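You operate a simulated robot arm through the tools that you are given. There is no shell and no other tool. Be economical: measure what you need, move in short steps, check, and stop when the job is done.

The job below is to be done with a simulated robot arm. You get a single attempt, and the scene is never put back.

TASK
Take the brown reading glasses and put it on the green picture card.

It is judged by the outcome, as a careful person would: the job done as asked, and still so three seconds after it is handed in. It fails if anything else is knocked over, pushed out of place, dropped, spilled or broken.

THE ROBOT
A 7-joint arm with a two-finger parallel gripper, fixed in place. Base frame: the origin is at the foot of the arm, x ahead of it, y to its left, z up; the work surface is at about z = 0. Lengths are in m, angles in rad, forces in N, time in s.
With the tool pointing down near the work surface it reaches from about 0.24 to 0.62 m from the base axis. Its first joint turns from -1.152 to 1.152 rad. Payload 2.6 kg.
The TCP is the grasp point between the finger pads, 0.03 m short of the fingertips. In the tool frame z runs along the fingers and y along their closing line. The gripper opens to 0.094 m. The fingers are 0.028 m wide and 0.01 m thick; the gripper's body (0.05 by 0.096 m) begins 0.055 m behind the TCP.
Orientation is told as [roll, pitch, yaw] about the base's x, y, z axes, in that order, counted from this pose: with the fingers straight down and closing along the base's y, the tool's x points along the base's -x, its y along +y and its z along -z.

THE INTERFACE
- The arm moves only by the tool servo_tool. Its argument "motion" is a list of rows, each a list of 7 numbers: the shift along the tool's x, y, z in units of 25 mm (1.0 is 25 mm), then the turn, a rotation vector about the tool's x, y, z in units of 8 degrees (1.0 is 8 degrees), then the finger opening in m, from 0 to 0.094. In form: [[x, y, z, rx, ry, rz, fingers], ...]. A call has 1 to 20 rows; each row shifts and turns the commanded pose from where the row before left it, along the tool's axes as they then stand. A call with a number of a shift or a turn outside -1 to 1 is refused whole. Each row takes 0.2 s and may step no farther than 0.05 m and 0.15 rad from the row before; otherwise, or with a gripper value out of range, the whole call is refused. Where a pose cannot be reached the arm comes as near as it can. A force on the tool above 40 N (or 10 N above the force at the start of the call, whichever is more), or a blocked arm, ends the call early, and 0.2 s more pass. Each finger travels about 0.072 m/s and halts on what it meets, pressing with about 38 N; the grip force reading is that of the motor and also rises with nothing between the fingers. The clock runs only during rows and for 0.2 s after the last one: add rows that do not move to give the fingers time. The reply holds the time, the measured pose of the TCP, the force on the tool along the base axes, the opening and the grip force, in the units named above and with some noise, and new pictures: "views" is both (left out), scene, wrist or none.
- Cameras (640 x 400 px; columns grow to the right, rows downward): "scene" is fixed at [0.0126, 0.415, 0.5689]; the picture's right is [-0.93, -0.37, 0.00], its down [-0.20, 0.51, -0.84] and it looks along [0.31, -0.78, -0.54] (base axes); focal length 310 px, centre (320, 200). "wrist" rides on the gripper at [-0.037, 0, -0.058] in the tool frame; the picture's right is [0.00, -1.00, 0.00], its down [0.97, 0.00, -0.24] and it looks along [0.24, 0.00, 0.97] (tool axes); focal length 218 px, centre (320, 200). There is no depth. A picture from a camera that has moved, and an enlarged one, comes with that camera's place and axes in the base frame and with its lens.
- inspect(camera, box): a new picture of the part [left, top, right, bottom] of that camera's present view, enlarged. No time passes.
- finish_job(): hands the job in; it is judged then, once.

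Go step by step. Nothing tells you positions but the pictures and the camera data: compare them with the known pose of the tool, close in by small moves and look again before you grip or let go. The budget is 90 turns and 150 pictures, counting those below and the enlarged ones. Unless the task says otherwise, let go and move clear before handing in, and close with one line.

The tools are called after "Request:" as a command line: name --pt "numbers of a row" for each row, then --argument value for the rest, lists and objects as JSON in quotes. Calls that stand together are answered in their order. servo_tool: Moves the arm, as the interface text tells. Its arguments: {"type":"object","properties":{"motion":{"type":"array","items":{"type":"array","items":{"type":"number"}}},"views":{"type":"string","enum":["both","scene","wrist","none"]}},"required":["motion"]} The other tools are called the same way: inspect (camera, box) takes an enlarged picture of a part of a camera's view; finish_job () hands the job in.

At the start:

```text
clock: 0.0
eef_pos: [0.3944, -0.2581, 0.2883]
tcp_rot: [-0.003, 0.001, -0.001]
force: [-0.6, -0.4, 0.4]
opening: 0.0939
grip_force: 0.0
```

scene: 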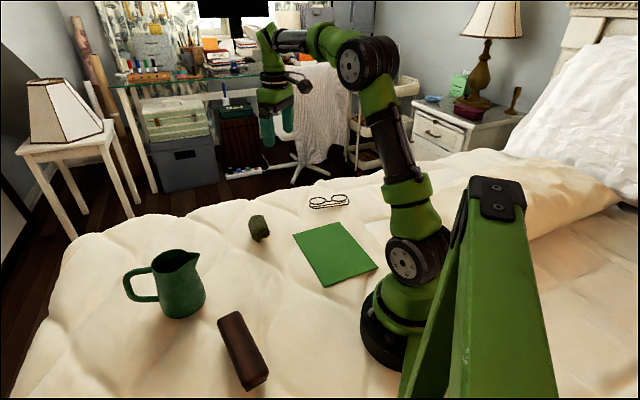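
wrist: 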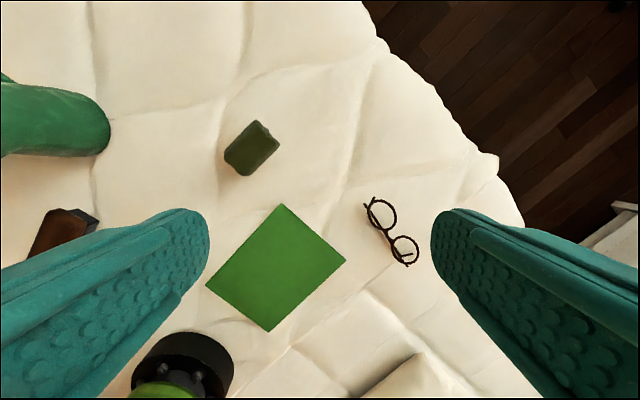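

I see the glasses at about (0.30, -0.37) and the card at about (0.22, -0.18). I'll enlarge the pictures to get the glasses' orientation and shape.

Request:
inspect --camera "wrist" --box '[340, 180, 440, 280]'

Request:
inspect --camera "scene" --box '[270, 170, 390, 290]'

```text
4.00 times, centred on (390, 230) of wrist
camera zoom: at [0.4299, -0.257, 0.3463], right [0.0, -1.0, 0.0], down [-0.97, 0.0, 0.24], along [-0.24, 0.0, -0.97], focal length 873 px, centre (40, 80)
```

zoom: 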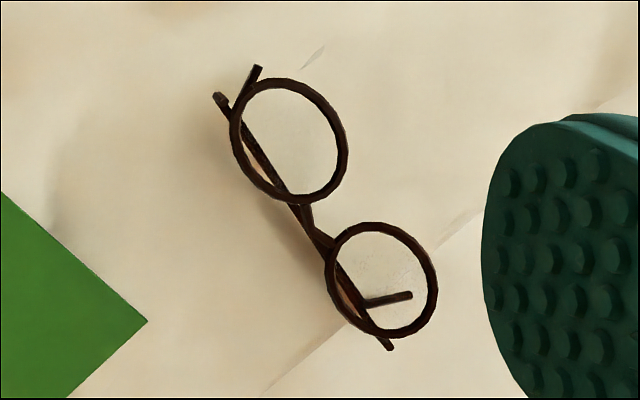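

```text
3.33 times, centred on (330, 230) of scene
camera zoom: at [0.0126, 0.415, 0.5689], right [-0.93, -0.37, 0.0], down [-0.2, 0.51, -0.84], along [0.31, -0.78, -0.54], focal length 1035 px, centre (287, 100)
```

zoom: 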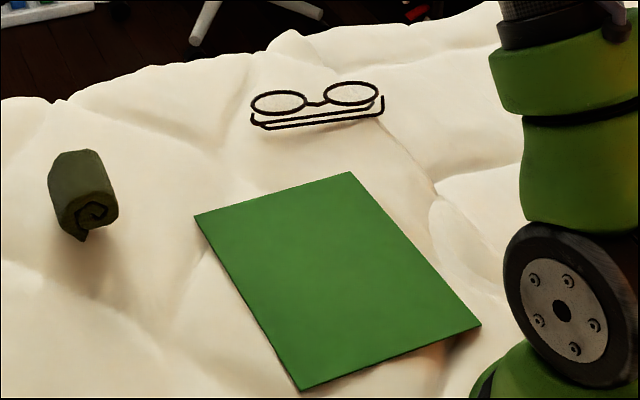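

The glasses lie flat and folded, centred near (0.292, -0.369) at a height of about 0.02, with the long axis turned about 28° from x. I'll move above them and yaw the tool so the fingers close across the bridge.

Request:
servo_tool --pt "0.68 -0.74 0.9 0 0 0 0.094" --pt "0.68 -0.74 0.9 0 0 0 0.094" --pt "0.68 -0.74 0.9 0 0 0 0.094" --pt "0.68 -0.74 0.9 0 0 0 0.094" --pt "0.68 -0.74 0.9 0 0 0 0.094" --pt "0.68 -0.74 0.9 0 0 0 0.094" --pt "0 0 0 0 0 -0.87 0.094" --pt "0 0 0 0 0 -0.87 0.094" --pt "0 0 0 0 0 -0.87 0.094" --pt "0 0 0 0 0 -0.87 0.094" --pt "0 0 0 0 0 0 0.094"

```text
clock: 2.4
eef_pos: [0.2921, -0.3688, 0.1554]
tcp_rot: [-0.001, -0.001, 0.489]
force: [0.5, -0.7, 0.2]
opening: 0.0943
grip_force: 0.2
camera wrist: at [0.3237, -0.3514, 0.212], right [0.47, -0.88, 0.0], down [-0.86, -0.46, 0.24], along [-0.21, -0.11, -0.97], focal length 218 px, centre (320, 200)
```

scene: 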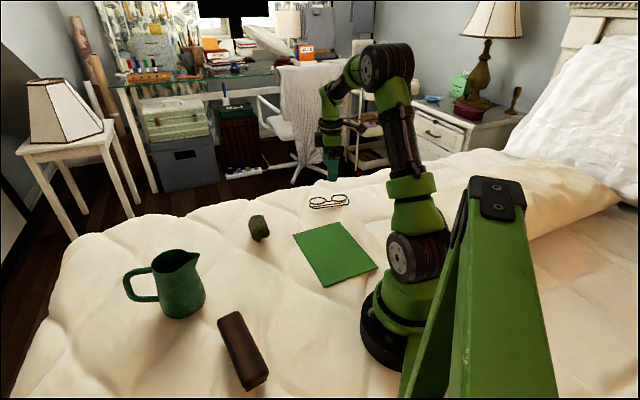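
wrist: 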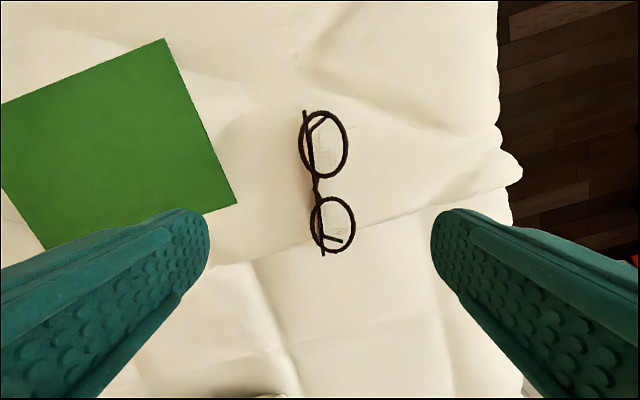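

The glasses are nearly centred between the fingers and need about 6° more yaw and a few mm of shift. I'll correct that and go down partway.

Request:
servo_tool --pt "-0.1 -0.15 0 0 0 -0.8 0.094" --pt "0 0 0.8 0 0 0 0.094" --pt "0 0 0.8 0 0 0 0.094" --pt "0 0 0.8 0 0 0 0.094" --pt "0 0 0 0 0 0 0.094"

Request:
inspect --camera "scene" --box '[280, 140, 380, 220]'

```text
clock: 3.6
eef_pos: [0.2993, -0.3716, 0.0947]
tcp_rot: [-0.003, -0.002, 0.599]
force: [0.3, 0.5, 0.2]
opening: 0.094
grip_force: 0.1
camera wrist: at [0.3281, -0.3501, 0.1527], right [0.56, -0.83, 0.0], down [-0.8, -0.55, 0.24], along [-0.2, -0.14, -0.97], focal length 218 px, centre (320, 200)
```

scene: 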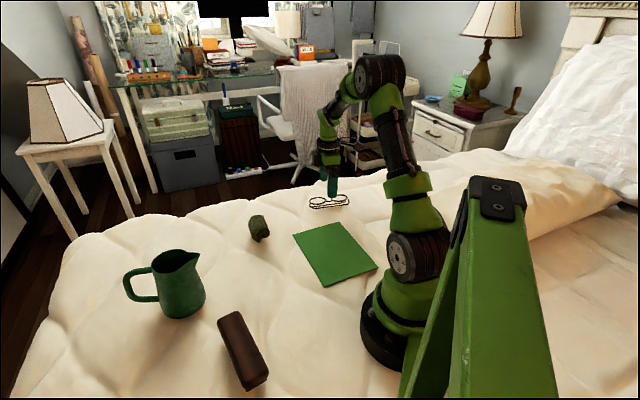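
wrist: 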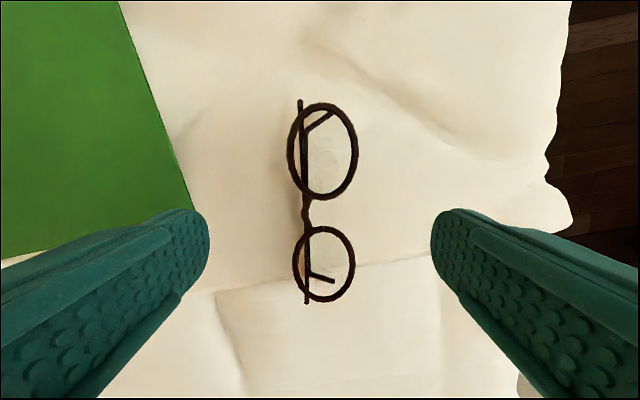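

```text
5.00 times, centred on (330, 180) of scene
camera zoom: at [0.0126, 0.415, 0.5689], right [-0.93, -0.37, 0.0], down [-0.2, 0.51, -0.84], along [0.31, -0.78, -0.54], focal length 1552 px, centre (270, 300)
```

zoom: 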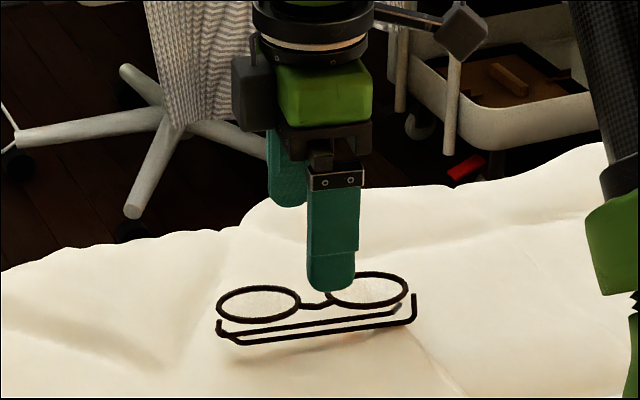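

The glasses are well aligned with the fingers. I'll shift 4 mm toward the bridge and keep going down.

Request:
servo_tool --pt "0.16 0 0.4 0 0 0 0.094" --pt "0 0 0.7 0 0 0 0.094" --pt "0 0 0.6 0 0 0 0.094" --pt "0 0 0 0 0 0 0.094" --views "wrist"

Request:
inspect --camera "scene" --box '[290, 160, 370, 224]'

```text
clock: 4.6
eef_pos: [0.2936, -0.3741, 0.0513]
tcp_rot: [-0.002, 0.0, 0.599]
force: [1.2, 0.0, -0.4]
opening: 0.0939
grip_force: 0.0
camera wrist: at [0.3232, -0.3538, 0.1084], right [0.56, -0.83, 0.0], down [-0.8, -0.55, 0.24], along [-0.2, -0.14, -0.97], focal length 218 px, centre (320, 200)
```

wrist: 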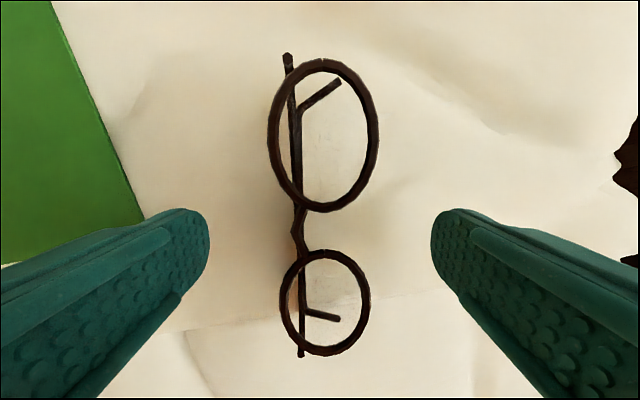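

```text
6.25 times, centred on (330, 192) of scene
camera zoom: at [0.0126, 0.415, 0.5689], right [-0.93, -0.37, 0.0], down [-0.2, 0.51, -0.84], along [0.31, -0.78, -0.54], focal length 1940 px, centre (258, 250)
```

zoom: 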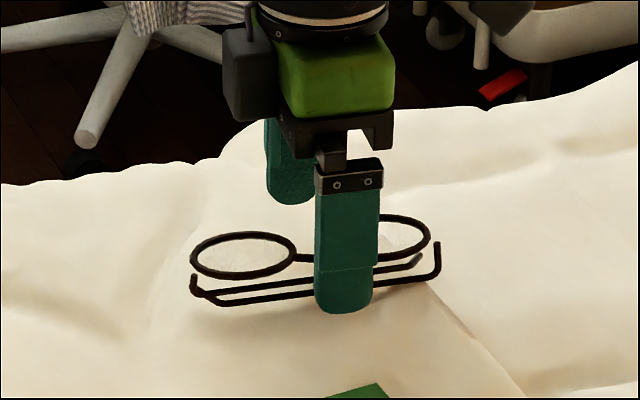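

The fingers straddle the bridge and the axis is centred on it. I'll go down a little more, watching the force.

Request:
servo_tool --pt "0 0 0.25 0 0 0 0.094" --pt "0 0 0.2 0 0 0 0.094" --pt "0 0 0 0 0 0 0.094" --views "wrist"

Request:
inspect --camera "scene" --box '[290, 160, 370, 224]'

```text
clock: 5.4
eef_pos: [0.2936, -0.3728, 0.0416]
tcp_rot: [0.0, -0.002, 0.599]
force: [0.3, 0.1, -0.4]
opening: 0.0939
grip_force: 0.0
camera wrist: at [0.3226, -0.352, 0.0982], right [0.56, -0.83, 0.0], down [-0.8, -0.55, 0.24], along [-0.2, -0.14, -0.97], focal length 218 px, centre (320, 200)
```

wrist: 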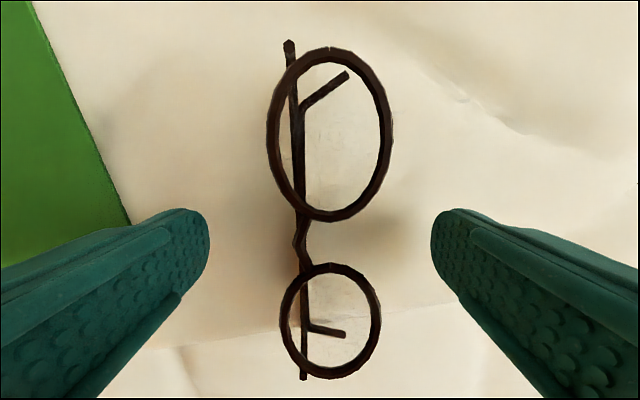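

```text
6.25 times, centred on (330, 192) of scene
camera zoom: at [0.0126, 0.415, 0.5689], right [-0.93, -0.37, 0.0], down [-0.2, 0.51, -0.84], along [0.31, -0.78, -0.54], focal length 1940 px, centre (258, 250)
```

zoom: 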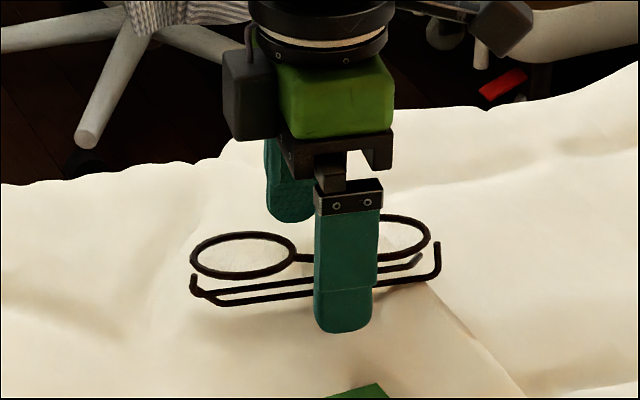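

The temples sit at z≈0.015 and the fingertips are at about 0.012. I'll go about 5 mm lower, then partly close and look.

Request:
servo_tool --pt "0 0 0.12 0 0 0 0.094" --pt "0 0 0.12 0 0 0 0.094" --pt "0 0 0 0 0 0 0.07" --pt "0 0 0 0 0 0 0.06" --views "wrist"

Request:
inspect --camera "scene" --box '[290, 160, 370, 224]'

```text
clock: 6.4
eef_pos: [0.2933, -0.3741, 0.0347]
tcp_rot: [-0.001, 0.0, 0.598]
force: [-0.5, -0.6, 0.7]
opening: 0.0603
grip_force: 0.0
camera wrist: at [0.3225, -0.3524, 0.0919], right [0.56, -0.83, 0.0], down [-0.8, -0.55, 0.24], along [-0.2, -0.14, -0.97], focal length 218 px, centre (320, 200)
```

wrist: 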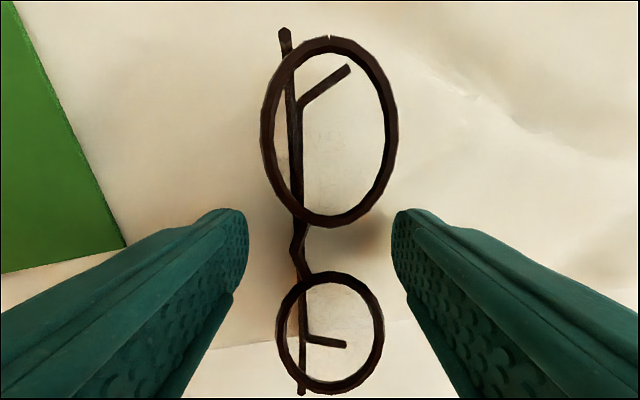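

```text
6.25 times, centred on (330, 192) of scene
camera zoom: at [0.0126, 0.415, 0.5689], right [-0.93, -0.37, 0.0], down [-0.2, 0.51, -0.84], along [0.31, -0.78, -0.54], focal length 1940 px, centre (258, 250)
```

zoom: 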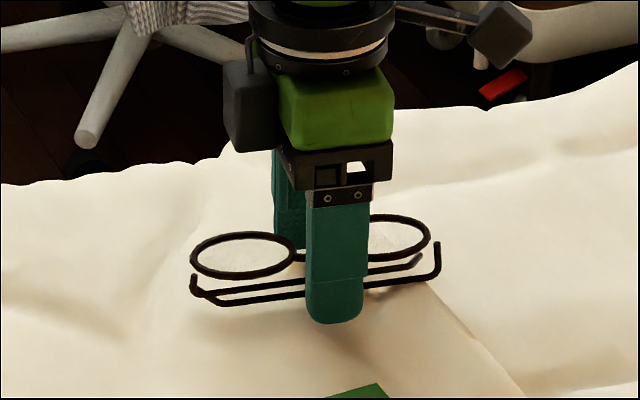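

The grip zone (temples on the left, lower lens rims on the right) is centred between the fingers. I'll close gently.

Request:
servo_tool --pt "0 0 0 0 0 0 0.05" --pt "0 0 0 0 0 0 0.04" --pt "0 0 0 0 0 0 0.03" --pt "0 0 0 0 0 0 0.025" --pt "0 0 0 0 0 0 0.025" --views "wrist"

Request:
inspect --camera "scene" --box '[290, 160, 370, 224]'

```text
clock: 7.6
eef_pos: [0.2928, -0.3743, 0.0348]
tcp_rot: [-0.001, 0.0, 0.598]
force: [-0.7, -1.0, 0.2]
opening: 0.0405
grip_force: 38.1
camera wrist: at [0.3225, -0.3525, 0.0919], right [0.56, -0.83, 0.0], down [-0.8, -0.55, 0.24], along [-0.2, -0.14, -0.97], focal length 218 px, centre (320, 200)
```

wrist: 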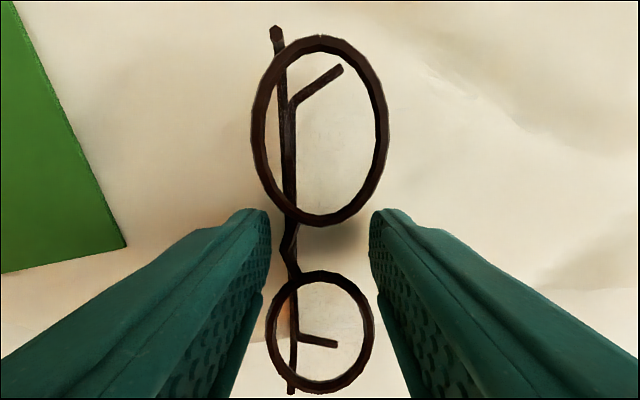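

```text
6.25 times, centred on (330, 192) of scene
camera zoom: at [0.0126, 0.415, 0.5689], right [-0.93, -0.37, 0.0], down [-0.2, 0.51, -0.84], along [0.31, -0.78, -0.54], focal length 1940 px, centre (258, 250)
```

zoom: 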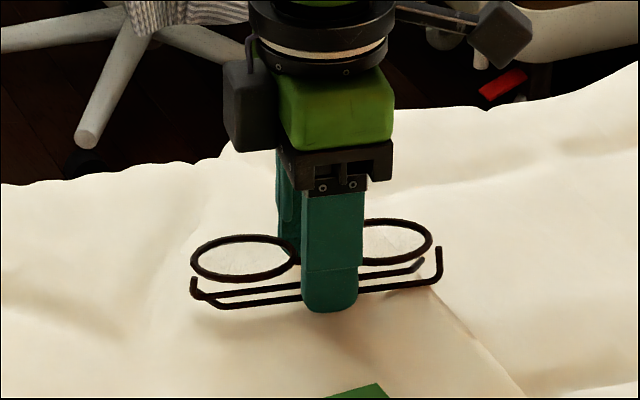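

The fingers stopped on the glasses at 0.0405 m with full grip force. I'll lift slightly and check that they come up.

Request:
servo_tool --pt "0 0 -0.3 0 0 0 0.025" --pt "0 0 -0.5 0 0 0 0.025" --pt "0 0 -0.8 0 0 0 0.025" --pt "0 0 -0.8 0 0 0 0.025" --pt "0 0 0 0 0 0 0.025"

```text
clock: 8.8
eef_pos: [0.2923, -0.3743, 0.0938]
tcp_rot: [-0.003, 0.0, 0.599]
force: [0.0, -0.4, 0.7]
opening: 0.0251
grip_force: 0.2
camera wrist: at [0.3219, -0.3532, 0.1513], right [0.56, -0.83, 0.0], down [-0.8, -0.55, 0.24], along [-0.2, -0.14, -0.97], focal length 218 px, centre (320, 200)
```

scene: 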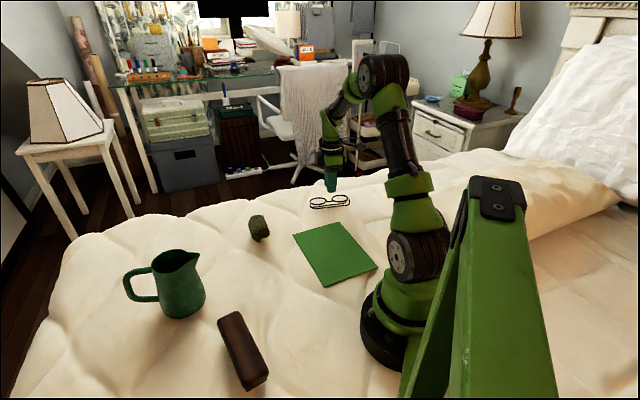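
wrist: 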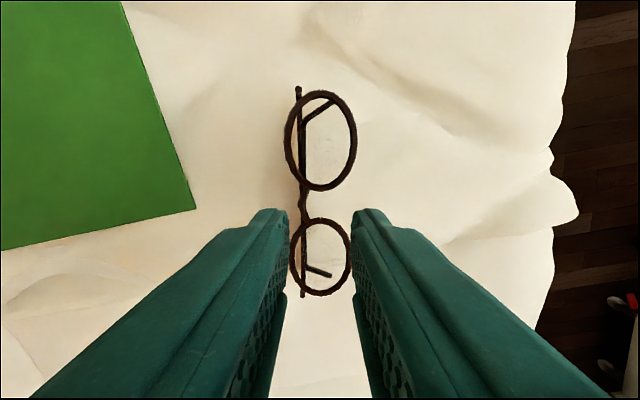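

The glasses slipped out and are lying where they were, so the grip was too shallow. I'll reopen, go deeper until the bed nearly stops me, and grip again.

Request:
servo_tool --pt "0 0 0 0 0 0 0.05" --pt "0 0 0 0 0 0 0.07" --pt "0 0 0.7 0 0 0 0.075" --pt "0 0 0.8 0 0 0 0.075" --pt "0 0 0.8 0 0 0 0.075" --pt "0 0 0.2 0 0 0 0.075" --pt "0 0 0.1 0 0 0 0.075" --pt "0 0 0 0 0 0 0.075" --views "wrist"

Request:
inspect --camera "scene" --box '[290, 160, 370, 224]'

```text
clock: 10.6
eef_pos: [0.2944, -0.3731, 0.0308]
tcp_rot: [-0.006, 0.001, 0.597]
force: [-5.6, 1.5, 29.9]
opening: 0.0778
grip_force: 2.0
camera wrist: at [0.3231, -0.3523, 0.0877], right [0.56, -0.83, 0.01], down [-0.8, -0.54, 0.24], along [-0.2, -0.14, -0.97], focal length 218 px, centre (320, 200)
```

wrist: 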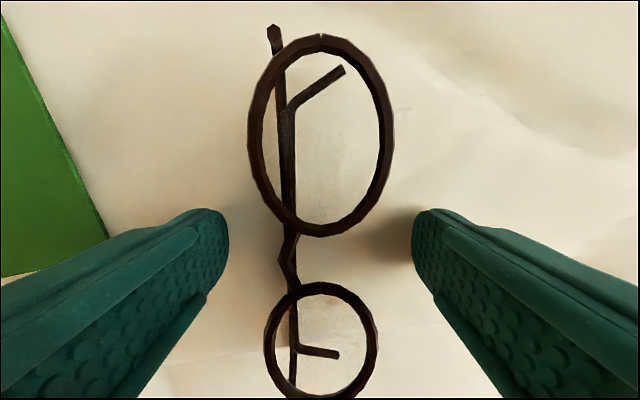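

```text
6.25 times, centred on (330, 192) of scene
camera zoom: at [0.0125, 0.4151, 0.5688], right [-0.93, -0.37, 0.0], down [-0.2, 0.51, -0.84], along [0.31, -0.78, -0.54], focal length 1940 px, centre (258, 250)
```

zoom: 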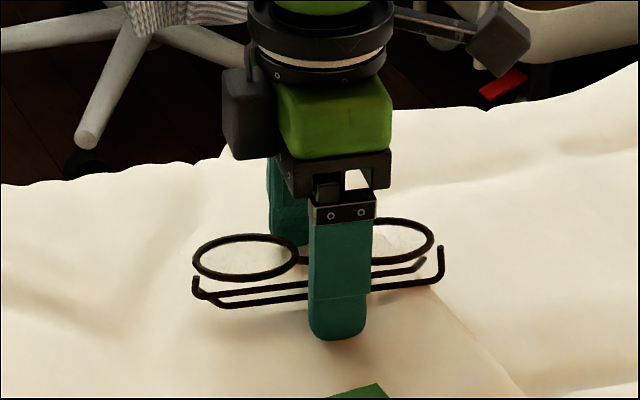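

The fingertips reached the bed at TCP z≈0.031 and the lens rims are at about z 0.03. I'll back off 2 mm, grip fully, lift very slowly and watch what happens.

Request:
servo_tool --pt "0 0 -0.1 0 0 0 0.07" --pt "0 0 0 0 0 0 0.06" --pt "0 0 0 0 0 0 0.04" --pt "0 0 0 0 0 0 0.02" --pt "0 0 0 0 0 0 0.0" --pt "0 0 0 0 0 0 0.0" --pt "0 0 0 0 0 0 0.0" --views "wrist"

Request:
servo_tool --pt "0 0 -0.1 0 0 0 0.0" --pt "0 0 -0.1 0 0 0 0.0" --pt "0 0 -0.1 0 0 0 0.0" --views "wrist"

Request:
inspect --camera "scene" --box '[290, 160, 370, 224]'

```text
clock: 12.2
eef_pos: [0.2931, -0.3727, 0.0311]
tcp_rot: [-0.002, 0.001, 0.599]
force: [2.3, 0.4, 5.6]
opening: 0.0405
grip_force: 37.3
camera wrist: at [0.3233, -0.3516, 0.0882], right [0.56, -0.83, 0.0], down [-0.8, -0.55, 0.24], along [-0.2, -0.14, -0.97], focal length 218 px, centre (320, 200)
```

wrist: 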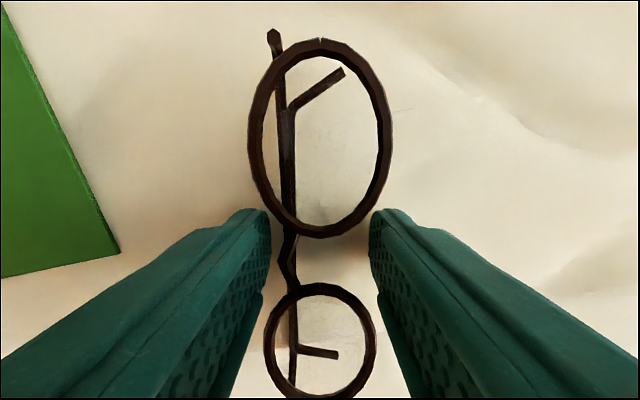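

```text
clock: 13.0
eef_pos: [0.2937, -0.3729, 0.0378]
tcp_rot: [0.001, 0.001, 0.597]
force: [0.3, -0.1, -0.1]
opening: 0.0402
grip_force: 37.8
camera wrist: at [0.3223, -0.3521, 0.0955], right [0.56, -0.83, 0.0], down [-0.8, -0.55, 0.24], along [-0.2, -0.14, -0.97], focal length 218 px, centre (320, 200)
```

wrist: 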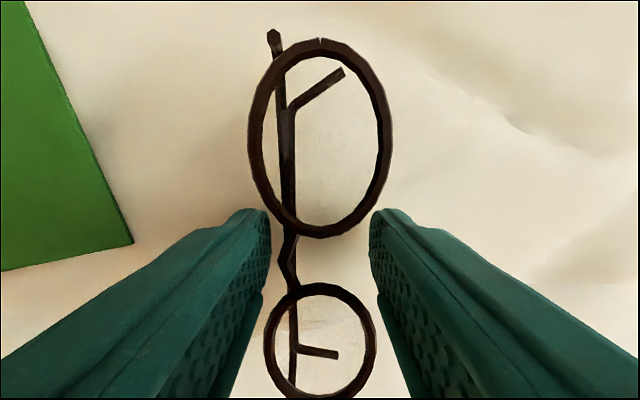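

```text
6.25 times, centred on (330, 192) of scene
camera zoom: at [0.0126, 0.415, 0.5689], right [-0.93, -0.37, 0.0], down [-0.2, 0.51, -0.84], along [0.31, -0.78, -0.54], focal length 1940 px, centre (258, 250)
```

zoom: 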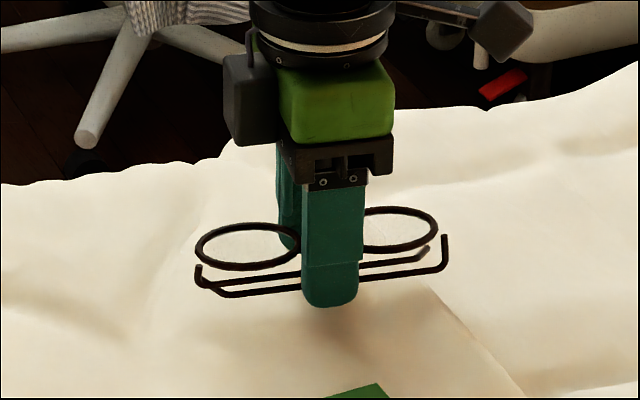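

The glasses now rise with the gripper and hold still in the wrist view. I'll keep lifting slowly.

Request:
servo_tool --pt "0 0 -0.1 0 0 0 0.0" --pt "0 0 -0.15 0 0 0 0.0" --pt "0 0 -0.2 0 0 0 0.0" --pt "0 0 -0.2 0 0 0 0.0" --pt "0 0 -0.2 0 0 0 0.0" --pt "0 0 -0.2 0 0 0 0.0" --pt "0 0 -0.2 0 0 0 0.0" --pt "0 0 -0.15 0 0 0 0.0" --pt "0 0 -0.1 0 0 0 0.0"

```text
clock: 15.0
eef_pos: [0.2933, -0.374, 0.0776]
tcp_rot: [0.0, 0.001, 0.598]
force: [0.0, -0.2, -0.4]
opening: 0.0404
grip_force: 38.3
camera wrist: at [0.3222, -0.3522, 0.1344], right [0.56, -0.83, 0.0], down [-0.8, -0.55, 0.24], along [-0.2, -0.14, -0.97], focal length 218 px, centre (320, 200)
```

scene: 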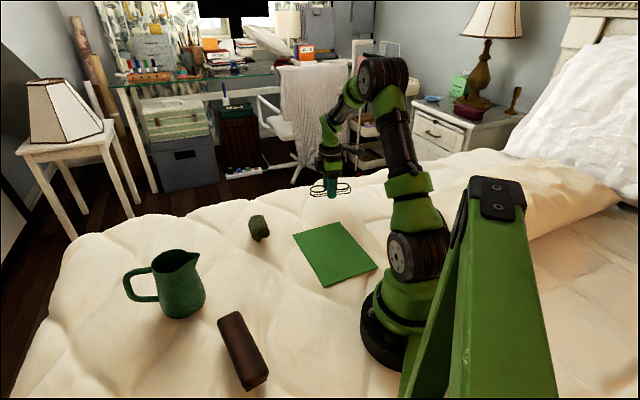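
wrist: 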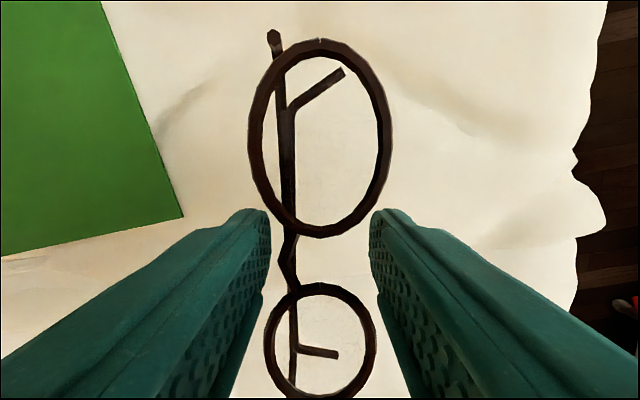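

The glasses are firmly held. The card is centred near (0.22, -0.183) with its long side running along (1, -1), so I'll carry the glasses there slowly.

Request:
servo_tool --pt "-0.05 0.2 -0.25 0 0 0 0.0" --pt "-0.1 0.4 -0.3 0 0 0 0.0" --pt "-0.15 0.6 -0.25 0 0 0 0.0" --pt "-0.157 0.663 0 0 0 0 0.0" --pt "-0.157 0.663 0 0 0 0 0.0" --pt "-0.157 0.663 0 0 0 0 0.0" --pt "-0.157 0.663 0 0 0 0 0.0" --pt "-0.157 0.663 0 0 0 0 0.0" --pt "-0.157 0.663 0 0 0 0 0.0" --pt "-0.157 0.663 0 0 0 0 0.0" --pt "-0.157 0.663 0 0 0 0 0.0" --pt "-0.157 0.663 0 0 0 0 0.0" --pt "-0.15 0.5 0 0 0 0 0.0" --pt "-0.12 0.3 0 0 0 0 0.0" --pt "0 0 0 0 0 0 0.0"

```text
clock: 18.2
eef_pos: [0.2199, -0.1802, 0.0959]
tcp_rot: [-0.002, 0.0, 0.6]
force: [0.3, 0.3, -0.7]
opening: 0.0406
grip_force: 38.0
camera wrist: at [0.2488, -0.1592, 0.1535], right [0.56, -0.83, 0.0], down [-0.8, -0.55, 0.24], along [-0.2, -0.14, -0.97], focal length 218 px, centre (320, 200)
```

scene: 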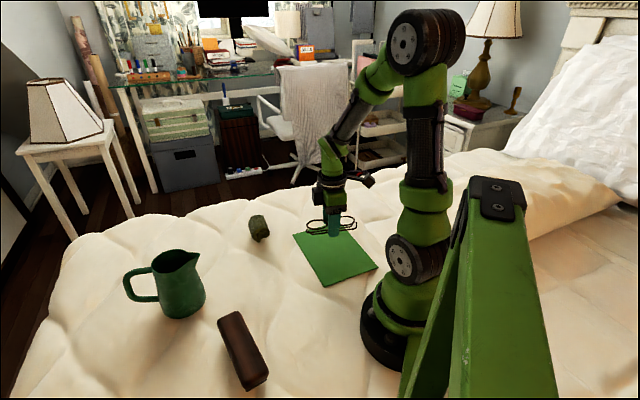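
wrist: 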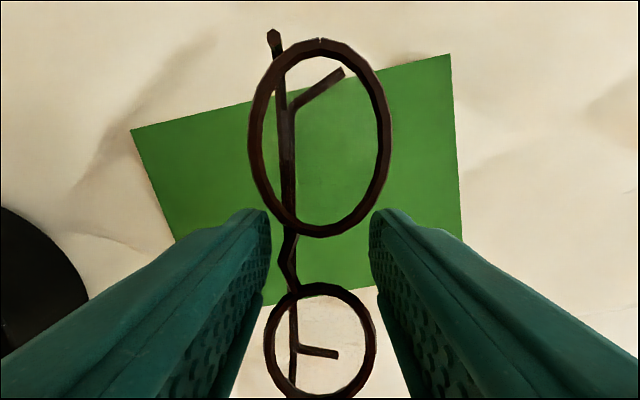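

The glasses are over the card but lie along its short side. I'll turn the tool about 79° so they line up with the long side.

Request:
servo_tool --pt "0 0 0 0 0 0.5 0.0" --pt "0 0 0 0 0 0.9 0.0" --pt "0 0 0 0 0 0.9 0.0" --pt "0 0 0 0 0 0.9 0.0" --pt "0 0 0 0 0 0.9 0.0" --pt "0 0 0 0 0 0.9 0.0" --pt "0 0 0 0 0 0.9 0.0" --pt "0 0 0 0 0 0.9 0.0" --pt "0 0 0 0 0 0.9 0.0" --pt "0 0 0 0 0 0.9 0.0" --pt "0 0 0 0 0 0.9 0.0" --pt "0 0 0 0 0 0.4 0.0" --pt "0 0 0 0 0 0 0.0"

Request:
inspect --camera "scene" --box '[270, 180, 390, 290]'

```text
clock: 21.0
eef_pos: [0.2214, -0.1789, 0.095]
tcp_rot: [0.0, -0.001, -0.785]
force: [0.2, 0.1, -0.7]
opening: 0.0407
grip_force: 37.7
camera wrist: at [0.2462, -0.2059, 0.1537], right [-0.71, -0.71, 0.0], down [-0.69, 0.69, 0.24], along [-0.17, 0.17, -0.97], focal length 218 px, centre (320, 200)
```

scene: 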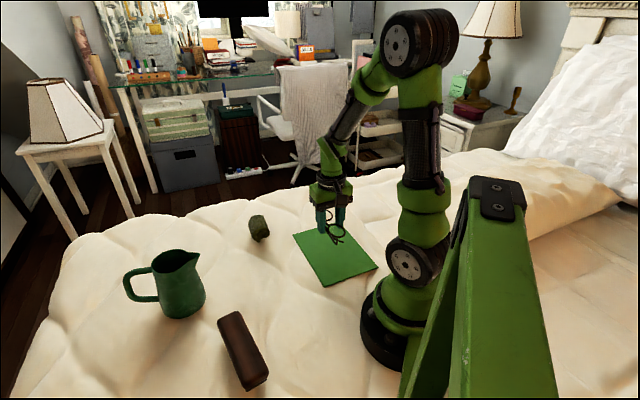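
wrist: 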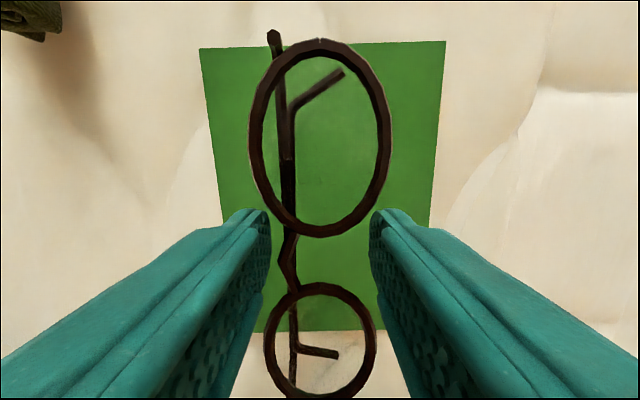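

```text
3.64 times, centred on (330, 235) of scene
camera zoom: at [0.0126, 0.415, 0.5689], right [-0.93, -0.37, 0.0], down [-0.2, 0.51, -0.84], along [0.31, -0.78, -0.54], focal length 1129 px, centre (284, 73)
```

zoom: 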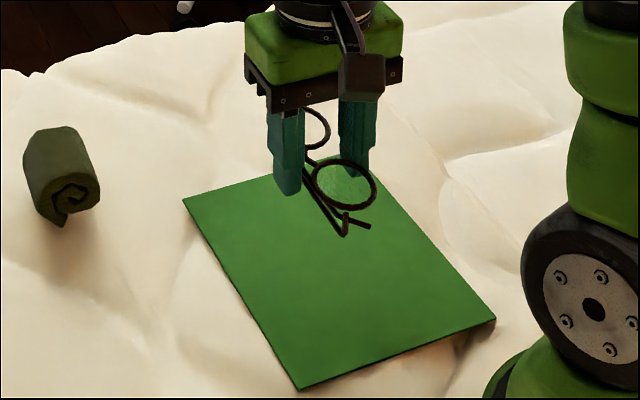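

The glasses line up with the card and need only a 9 mm shift to be centred. I'll shift and lower to just above the card.

Request:
servo_tool --pt "0.18 0 0.1 0 0 0 0.0" --pt "0.18 0 0.2 0 0 0 0.0" --pt "0 0 0.4 0 0 0 0.0" --pt "0 0 0.4 0 0 0 0.0" --pt "0 0 0.4 0 0 0 0.0" --pt "0 0 0.3 0 0 0 0.0" --pt "0 0 0.2 0 0 0 0.0" --pt "0 0 0.1 0 0 0 0.0" --pt "0 0 0 0 0 0 0.0" --views "wrist"

Request:
inspect --camera "scene" --box '[270, 180, 390, 290]'

```text
clock: 23.0
eef_pos: [0.2164, -0.1743, 0.0435]
tcp_rot: [-0.001, 0.001, -0.783]
force: [-0.7, -0.1, -0.8]
opening: 0.0407
grip_force: 37.7
camera wrist: at [0.2405, -0.2002, 0.1005], right [-0.71, -0.71, 0.0], down [-0.69, 0.69, 0.24], along [-0.17, 0.17, -0.97], focal length 218 px, centre (320, 200)
```

wrist: 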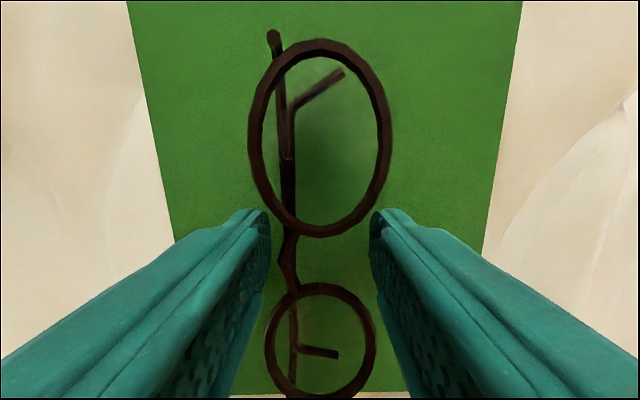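

```text
3.64 times, centred on (330, 235) of scene
camera zoom: at [0.0126, 0.415, 0.5689], right [-0.93, -0.37, 0.0], down [-0.2, 0.51, -0.84], along [0.31, -0.78, -0.54], focal length 1129 px, centre (284, 73)
```

zoom: 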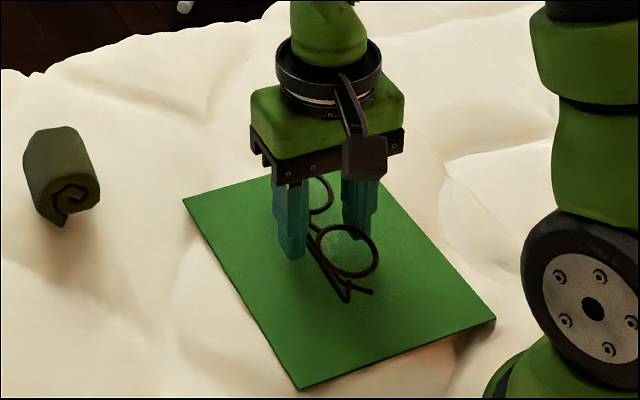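

The glasses are centred a few mm above the card. I'll go down in millimetre steps until the force shows contact.

Request:
servo_tool --pt "0 0 0.08 0 0 0 0.0" --pt "0 0 0.08 0 0 0 0.0" --pt "0 0 0.04 0 0 0 0.0" --pt "0 0 0 0 0 0 0.0" --views "none"

Request:
servo_tool --pt "0 0 0.05 0 0 0 0.0" --pt "0 0 0 0 0 0 0.0" --views "wrist"

Request:
inspect --camera "scene" --box '[290, 210, 370, 274]'

```text
clock: 24.0
eef_pos: [0.2147, -0.1741, 0.0388]
tcp_rot: [0.0, -0.003, -0.783]
force: [-0.9, 0.5, -0.3]
opening: 0.0406
grip_force: 38.2
```

```text
clock: 24.6
eef_pos: [0.2155, -0.1722, 0.0377]
tcp_rot: [-0.003, 0.0, -0.784]
force: [0.0, 0.0, -0.2]
opening: 0.0409
grip_force: 38.2
camera wrist: at [0.2401, -0.1996, 0.0947], right [-0.71, -0.71, 0.0], down [-0.69, 0.69, 0.24], along [-0.17, 0.17, -0.97], focal length 218 px, centre (320, 200)
```

wrist: 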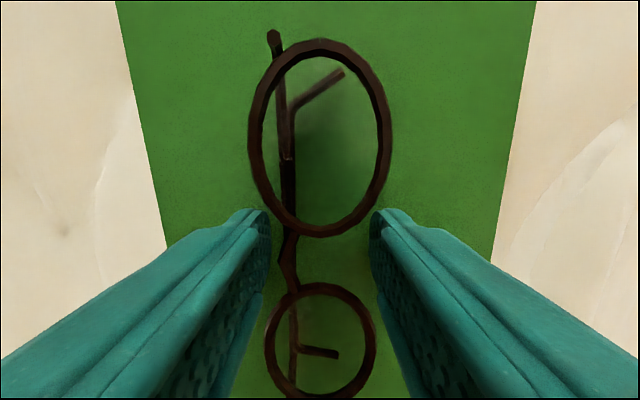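

```text
6.25 times, centred on (330, 242) of scene
camera zoom: at [0.0126, 0.415, 0.5689], right [-0.93, -0.37, 0.0], down [-0.2, 0.51, -0.84], along [0.31, -0.78, -0.54], focal length 1940 px, centre (258, -62)
```

zoom: 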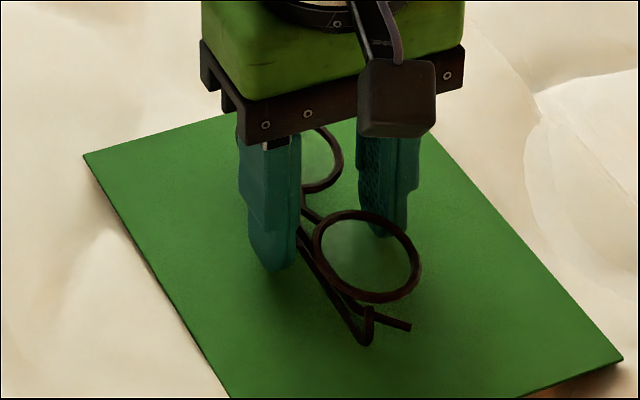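

No contact yet, so I'll keep going down in small steps.

Request:
servo_tool --pt "0 0 0.06 0 0 0 0.0" --pt "0 0 0 0 0 0 0.0" --views "none"

Request:
servo_tool --pt "0 0 0.05 0 0 0 0.0" --pt "0 0 0 0 0 0 0.0" --views "none"

Request:
servo_tool --pt "0 0 0.04 0 0 0 0.0" --pt "0 0 0 0 0 0 0.0" --views "wrist"

```text
clock: 25.2
eef_pos: [0.2152, -0.1737, 0.0349]
tcp_rot: [-0.001, 0.0, -0.782]
force: [0.5, 0.7, -0.7]
opening: 0.0406
grip_force: 38.2
```

```text
clock: 25.8
eef_pos: [0.2154, -0.1734, 0.034]
tcp_rot: [0.001, -0.003, -0.782]
force: [0.7, 0.2, -0.2]
opening: 0.0406
grip_force: 37.6
```

```text
clock: 26.4
eef_pos: [0.2157, -0.1729, 0.0328]
tcp_rot: [0.0, -0.002, -0.785]
force: [0.6, -0.3, 0.0]
opening: 0.0404
grip_force: 37.7
camera wrist: at [0.2403, -0.1996, 0.0906], right [-0.71, -0.71, 0.0], down [-0.69, 0.69, 0.24], along [-0.17, 0.17, -0.97], focal length 218 px, centre (320, 200)
```

wrist: 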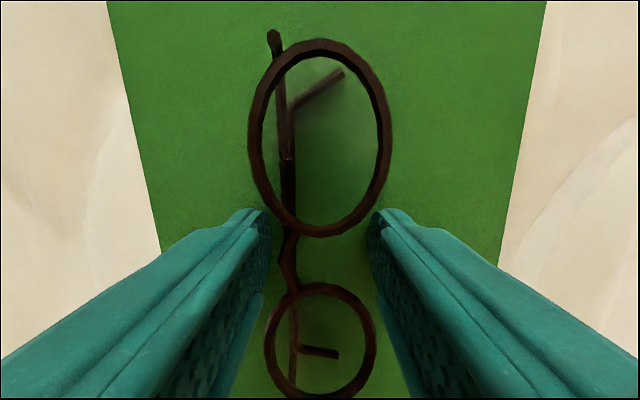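

Still no contact at z 0.033; I'll take a few more 1 mm steps.

Request:
servo_tool --pt "0 0 0.05 0 0 0 0.0" --pt "0 0 0 0 0 0 0.0" --views "none"

Request:
servo_tool --pt "0 0 0.04 0 0 0 0.0" --pt "0 0 0 0 0 0 0.0" --views "wrist"

Request:
inspect --camera "scene" --box '[290, 210, 370, 274]'

```text
clock: 27.0
eef_pos: [0.2158, -0.174, 0.0332]
tcp_rot: [-0.001, -0.003, -0.785]
force: [-2.1, 1.7, 25.5]
opening: 0.0406
grip_force: 37.9
```

```text
clock: 27.7
eef_pos: [0.2161, -0.1746, 0.0324]
tcp_rot: [-0.002, -0.007, -0.784]
force: [-2.2, 1.9, 14.5]
opening: 0.0408
grip_force: 37.9
stopped in row 2: the force on the tool passed its limit (the readings are from after the stop); the commanded pose is now the measured one
camera wrist: at [0.2407, -0.2002, 0.0899], right [-0.71, -0.71, 0.0], down [-0.69, 0.69, 0.23], along [-0.17, 0.17, -0.97], focal length 218 px, centre (320, 200)
```

wrist: 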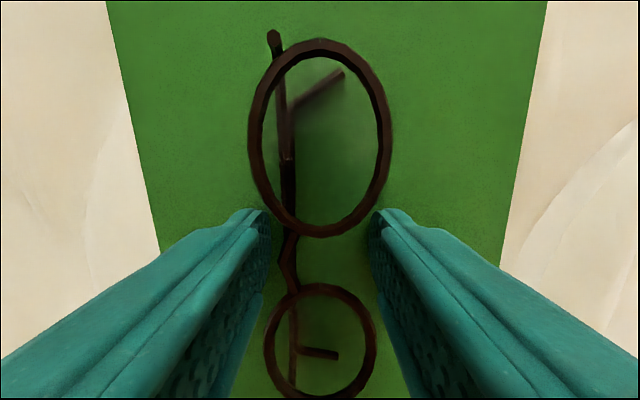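

```text
6.25 times, centred on (330, 242) of scene
camera zoom: at [0.0125, 0.415, 0.5689], right [-0.93, -0.37, 0.0], down [-0.2, 0.51, -0.84], along [0.31, -0.78, -0.54], focal length 1940 px, centre (258, -62)
```

zoom: 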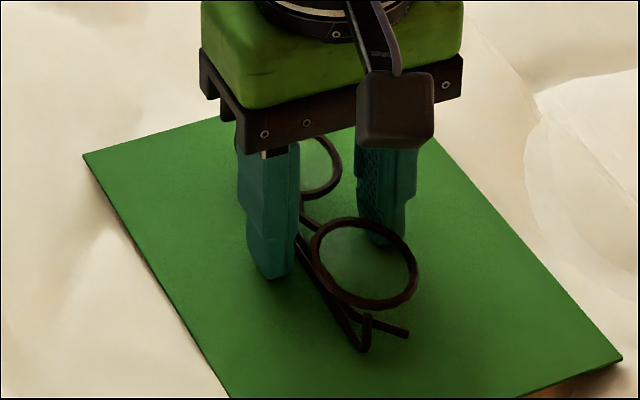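

Contact is made. I'll ease up about 1 mm so the fingertips don't drag the card, then open gradually.

Request:
servo_tool --pt "0 0 -0.05 0 0 0 0.0" --pt "0 0 0 0 0 0 0.038" --pt "0 0 0 0 0 0 0.044" --pt "0 0 0 0 0 0 0.05" --pt "0 0 0 0 0 0 0.06" --pt "0 0 0 0 0 0 0.07" --pt "0 0 0 0 0 0 0.07"

Request:
inspect --camera "scene" --box '[290, 210, 370, 274]'

```text
clock: 29.3
eef_pos: [0.2153, -0.1746, 0.0334]
tcp_rot: [-0.001, -0.006, -0.784]
force: [-0.1, -0.4, 0.4]
opening: 0.0699
grip_force: 0.1
camera wrist: at [0.2407, -0.2002, 0.0906], right [-0.71, -0.71, 0.0], down [-0.69, 0.69, 0.23], along [-0.17, 0.17, -0.97], focal length 218 px, centre (320, 200)
```

scene: 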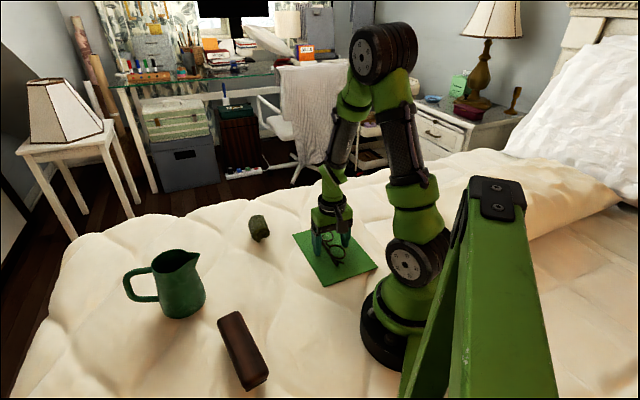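
wrist: 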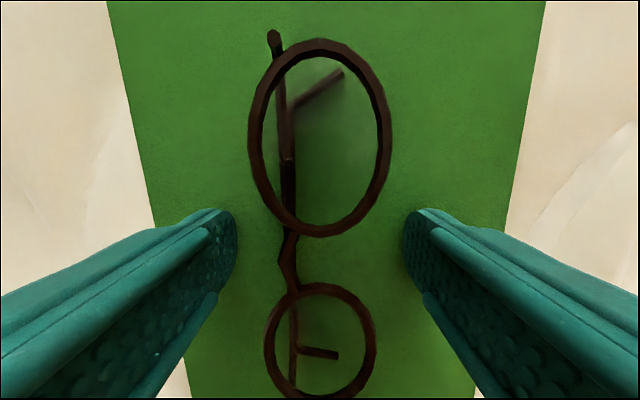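

```text
6.25 times, centred on (330, 242) of scene
camera zoom: at [0.0126, 0.415, 0.5689], right [-0.93, -0.37, 0.0], down [-0.2, 0.51, -0.84], along [0.31, -0.78, -0.54], focal length 1940 px, centre (258, -62)
```

zoom: 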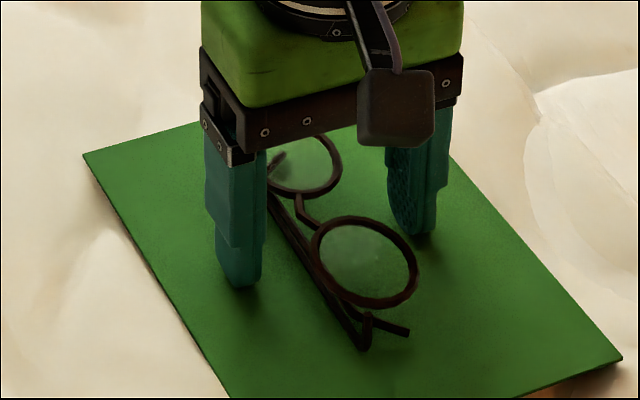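

The glasses rest on the card and the fingers are clear, so I'll rise straight up.

Request:
servo_tool --pt "0 0 -0.3 0 0 0 0.07" --pt "0 0 -0.5 0 0 0 0.07" --pt "0 0 -0.9 0 0 0 0.07" --pt "0 0 -0.9 0 0 0 0.07" --pt "0 0 -0.9 0 0 0 0.07" --pt "0 0 -0.9 0 0 0 0.07" --pt "0 0 -0.9 0 0 0 0.07" --pt "0 0 0 0 0 0 0.07" --pt "0 0 0 0 0 0 0.07"

```text
clock: 31.3
eef_pos: [0.2157, -0.1739, 0.1642]
tcp_rot: [0.0, -0.005, -0.783]
force: [1.1, 0.0, -0.5]
opening: 0.0699
grip_force: 0.0
camera wrist: at [0.2397, -0.1996, 0.2219], right [-0.71, -0.71, 0.0], down [-0.69, 0.69, 0.23], along [-0.17, 0.17, -0.97], focal length 218 px, centre (320, 200)
```

scene: 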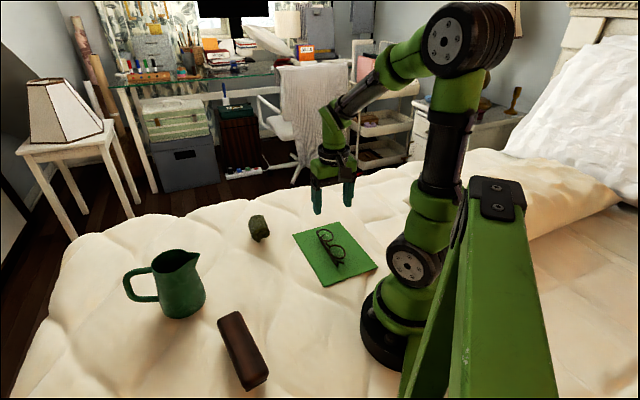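
wrist: 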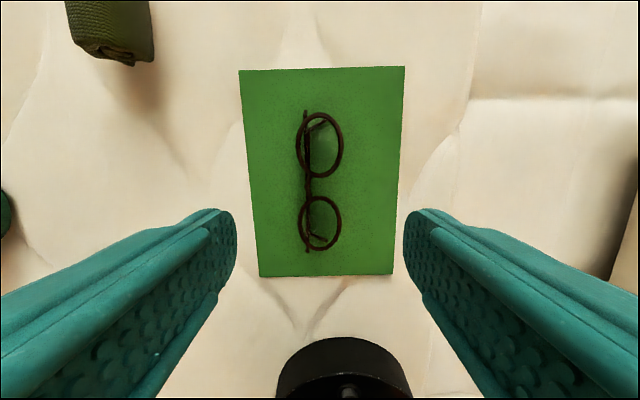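

The glasses lie fully on the card, nothing else has moved and the gripper is clear, so I'll hand in.

Request:
finish_job

```text
The job is handed in.
```

The brown reading glasses are lying fully on the green picture card, and nothing else was moved; my first grip slipped, but the second held.
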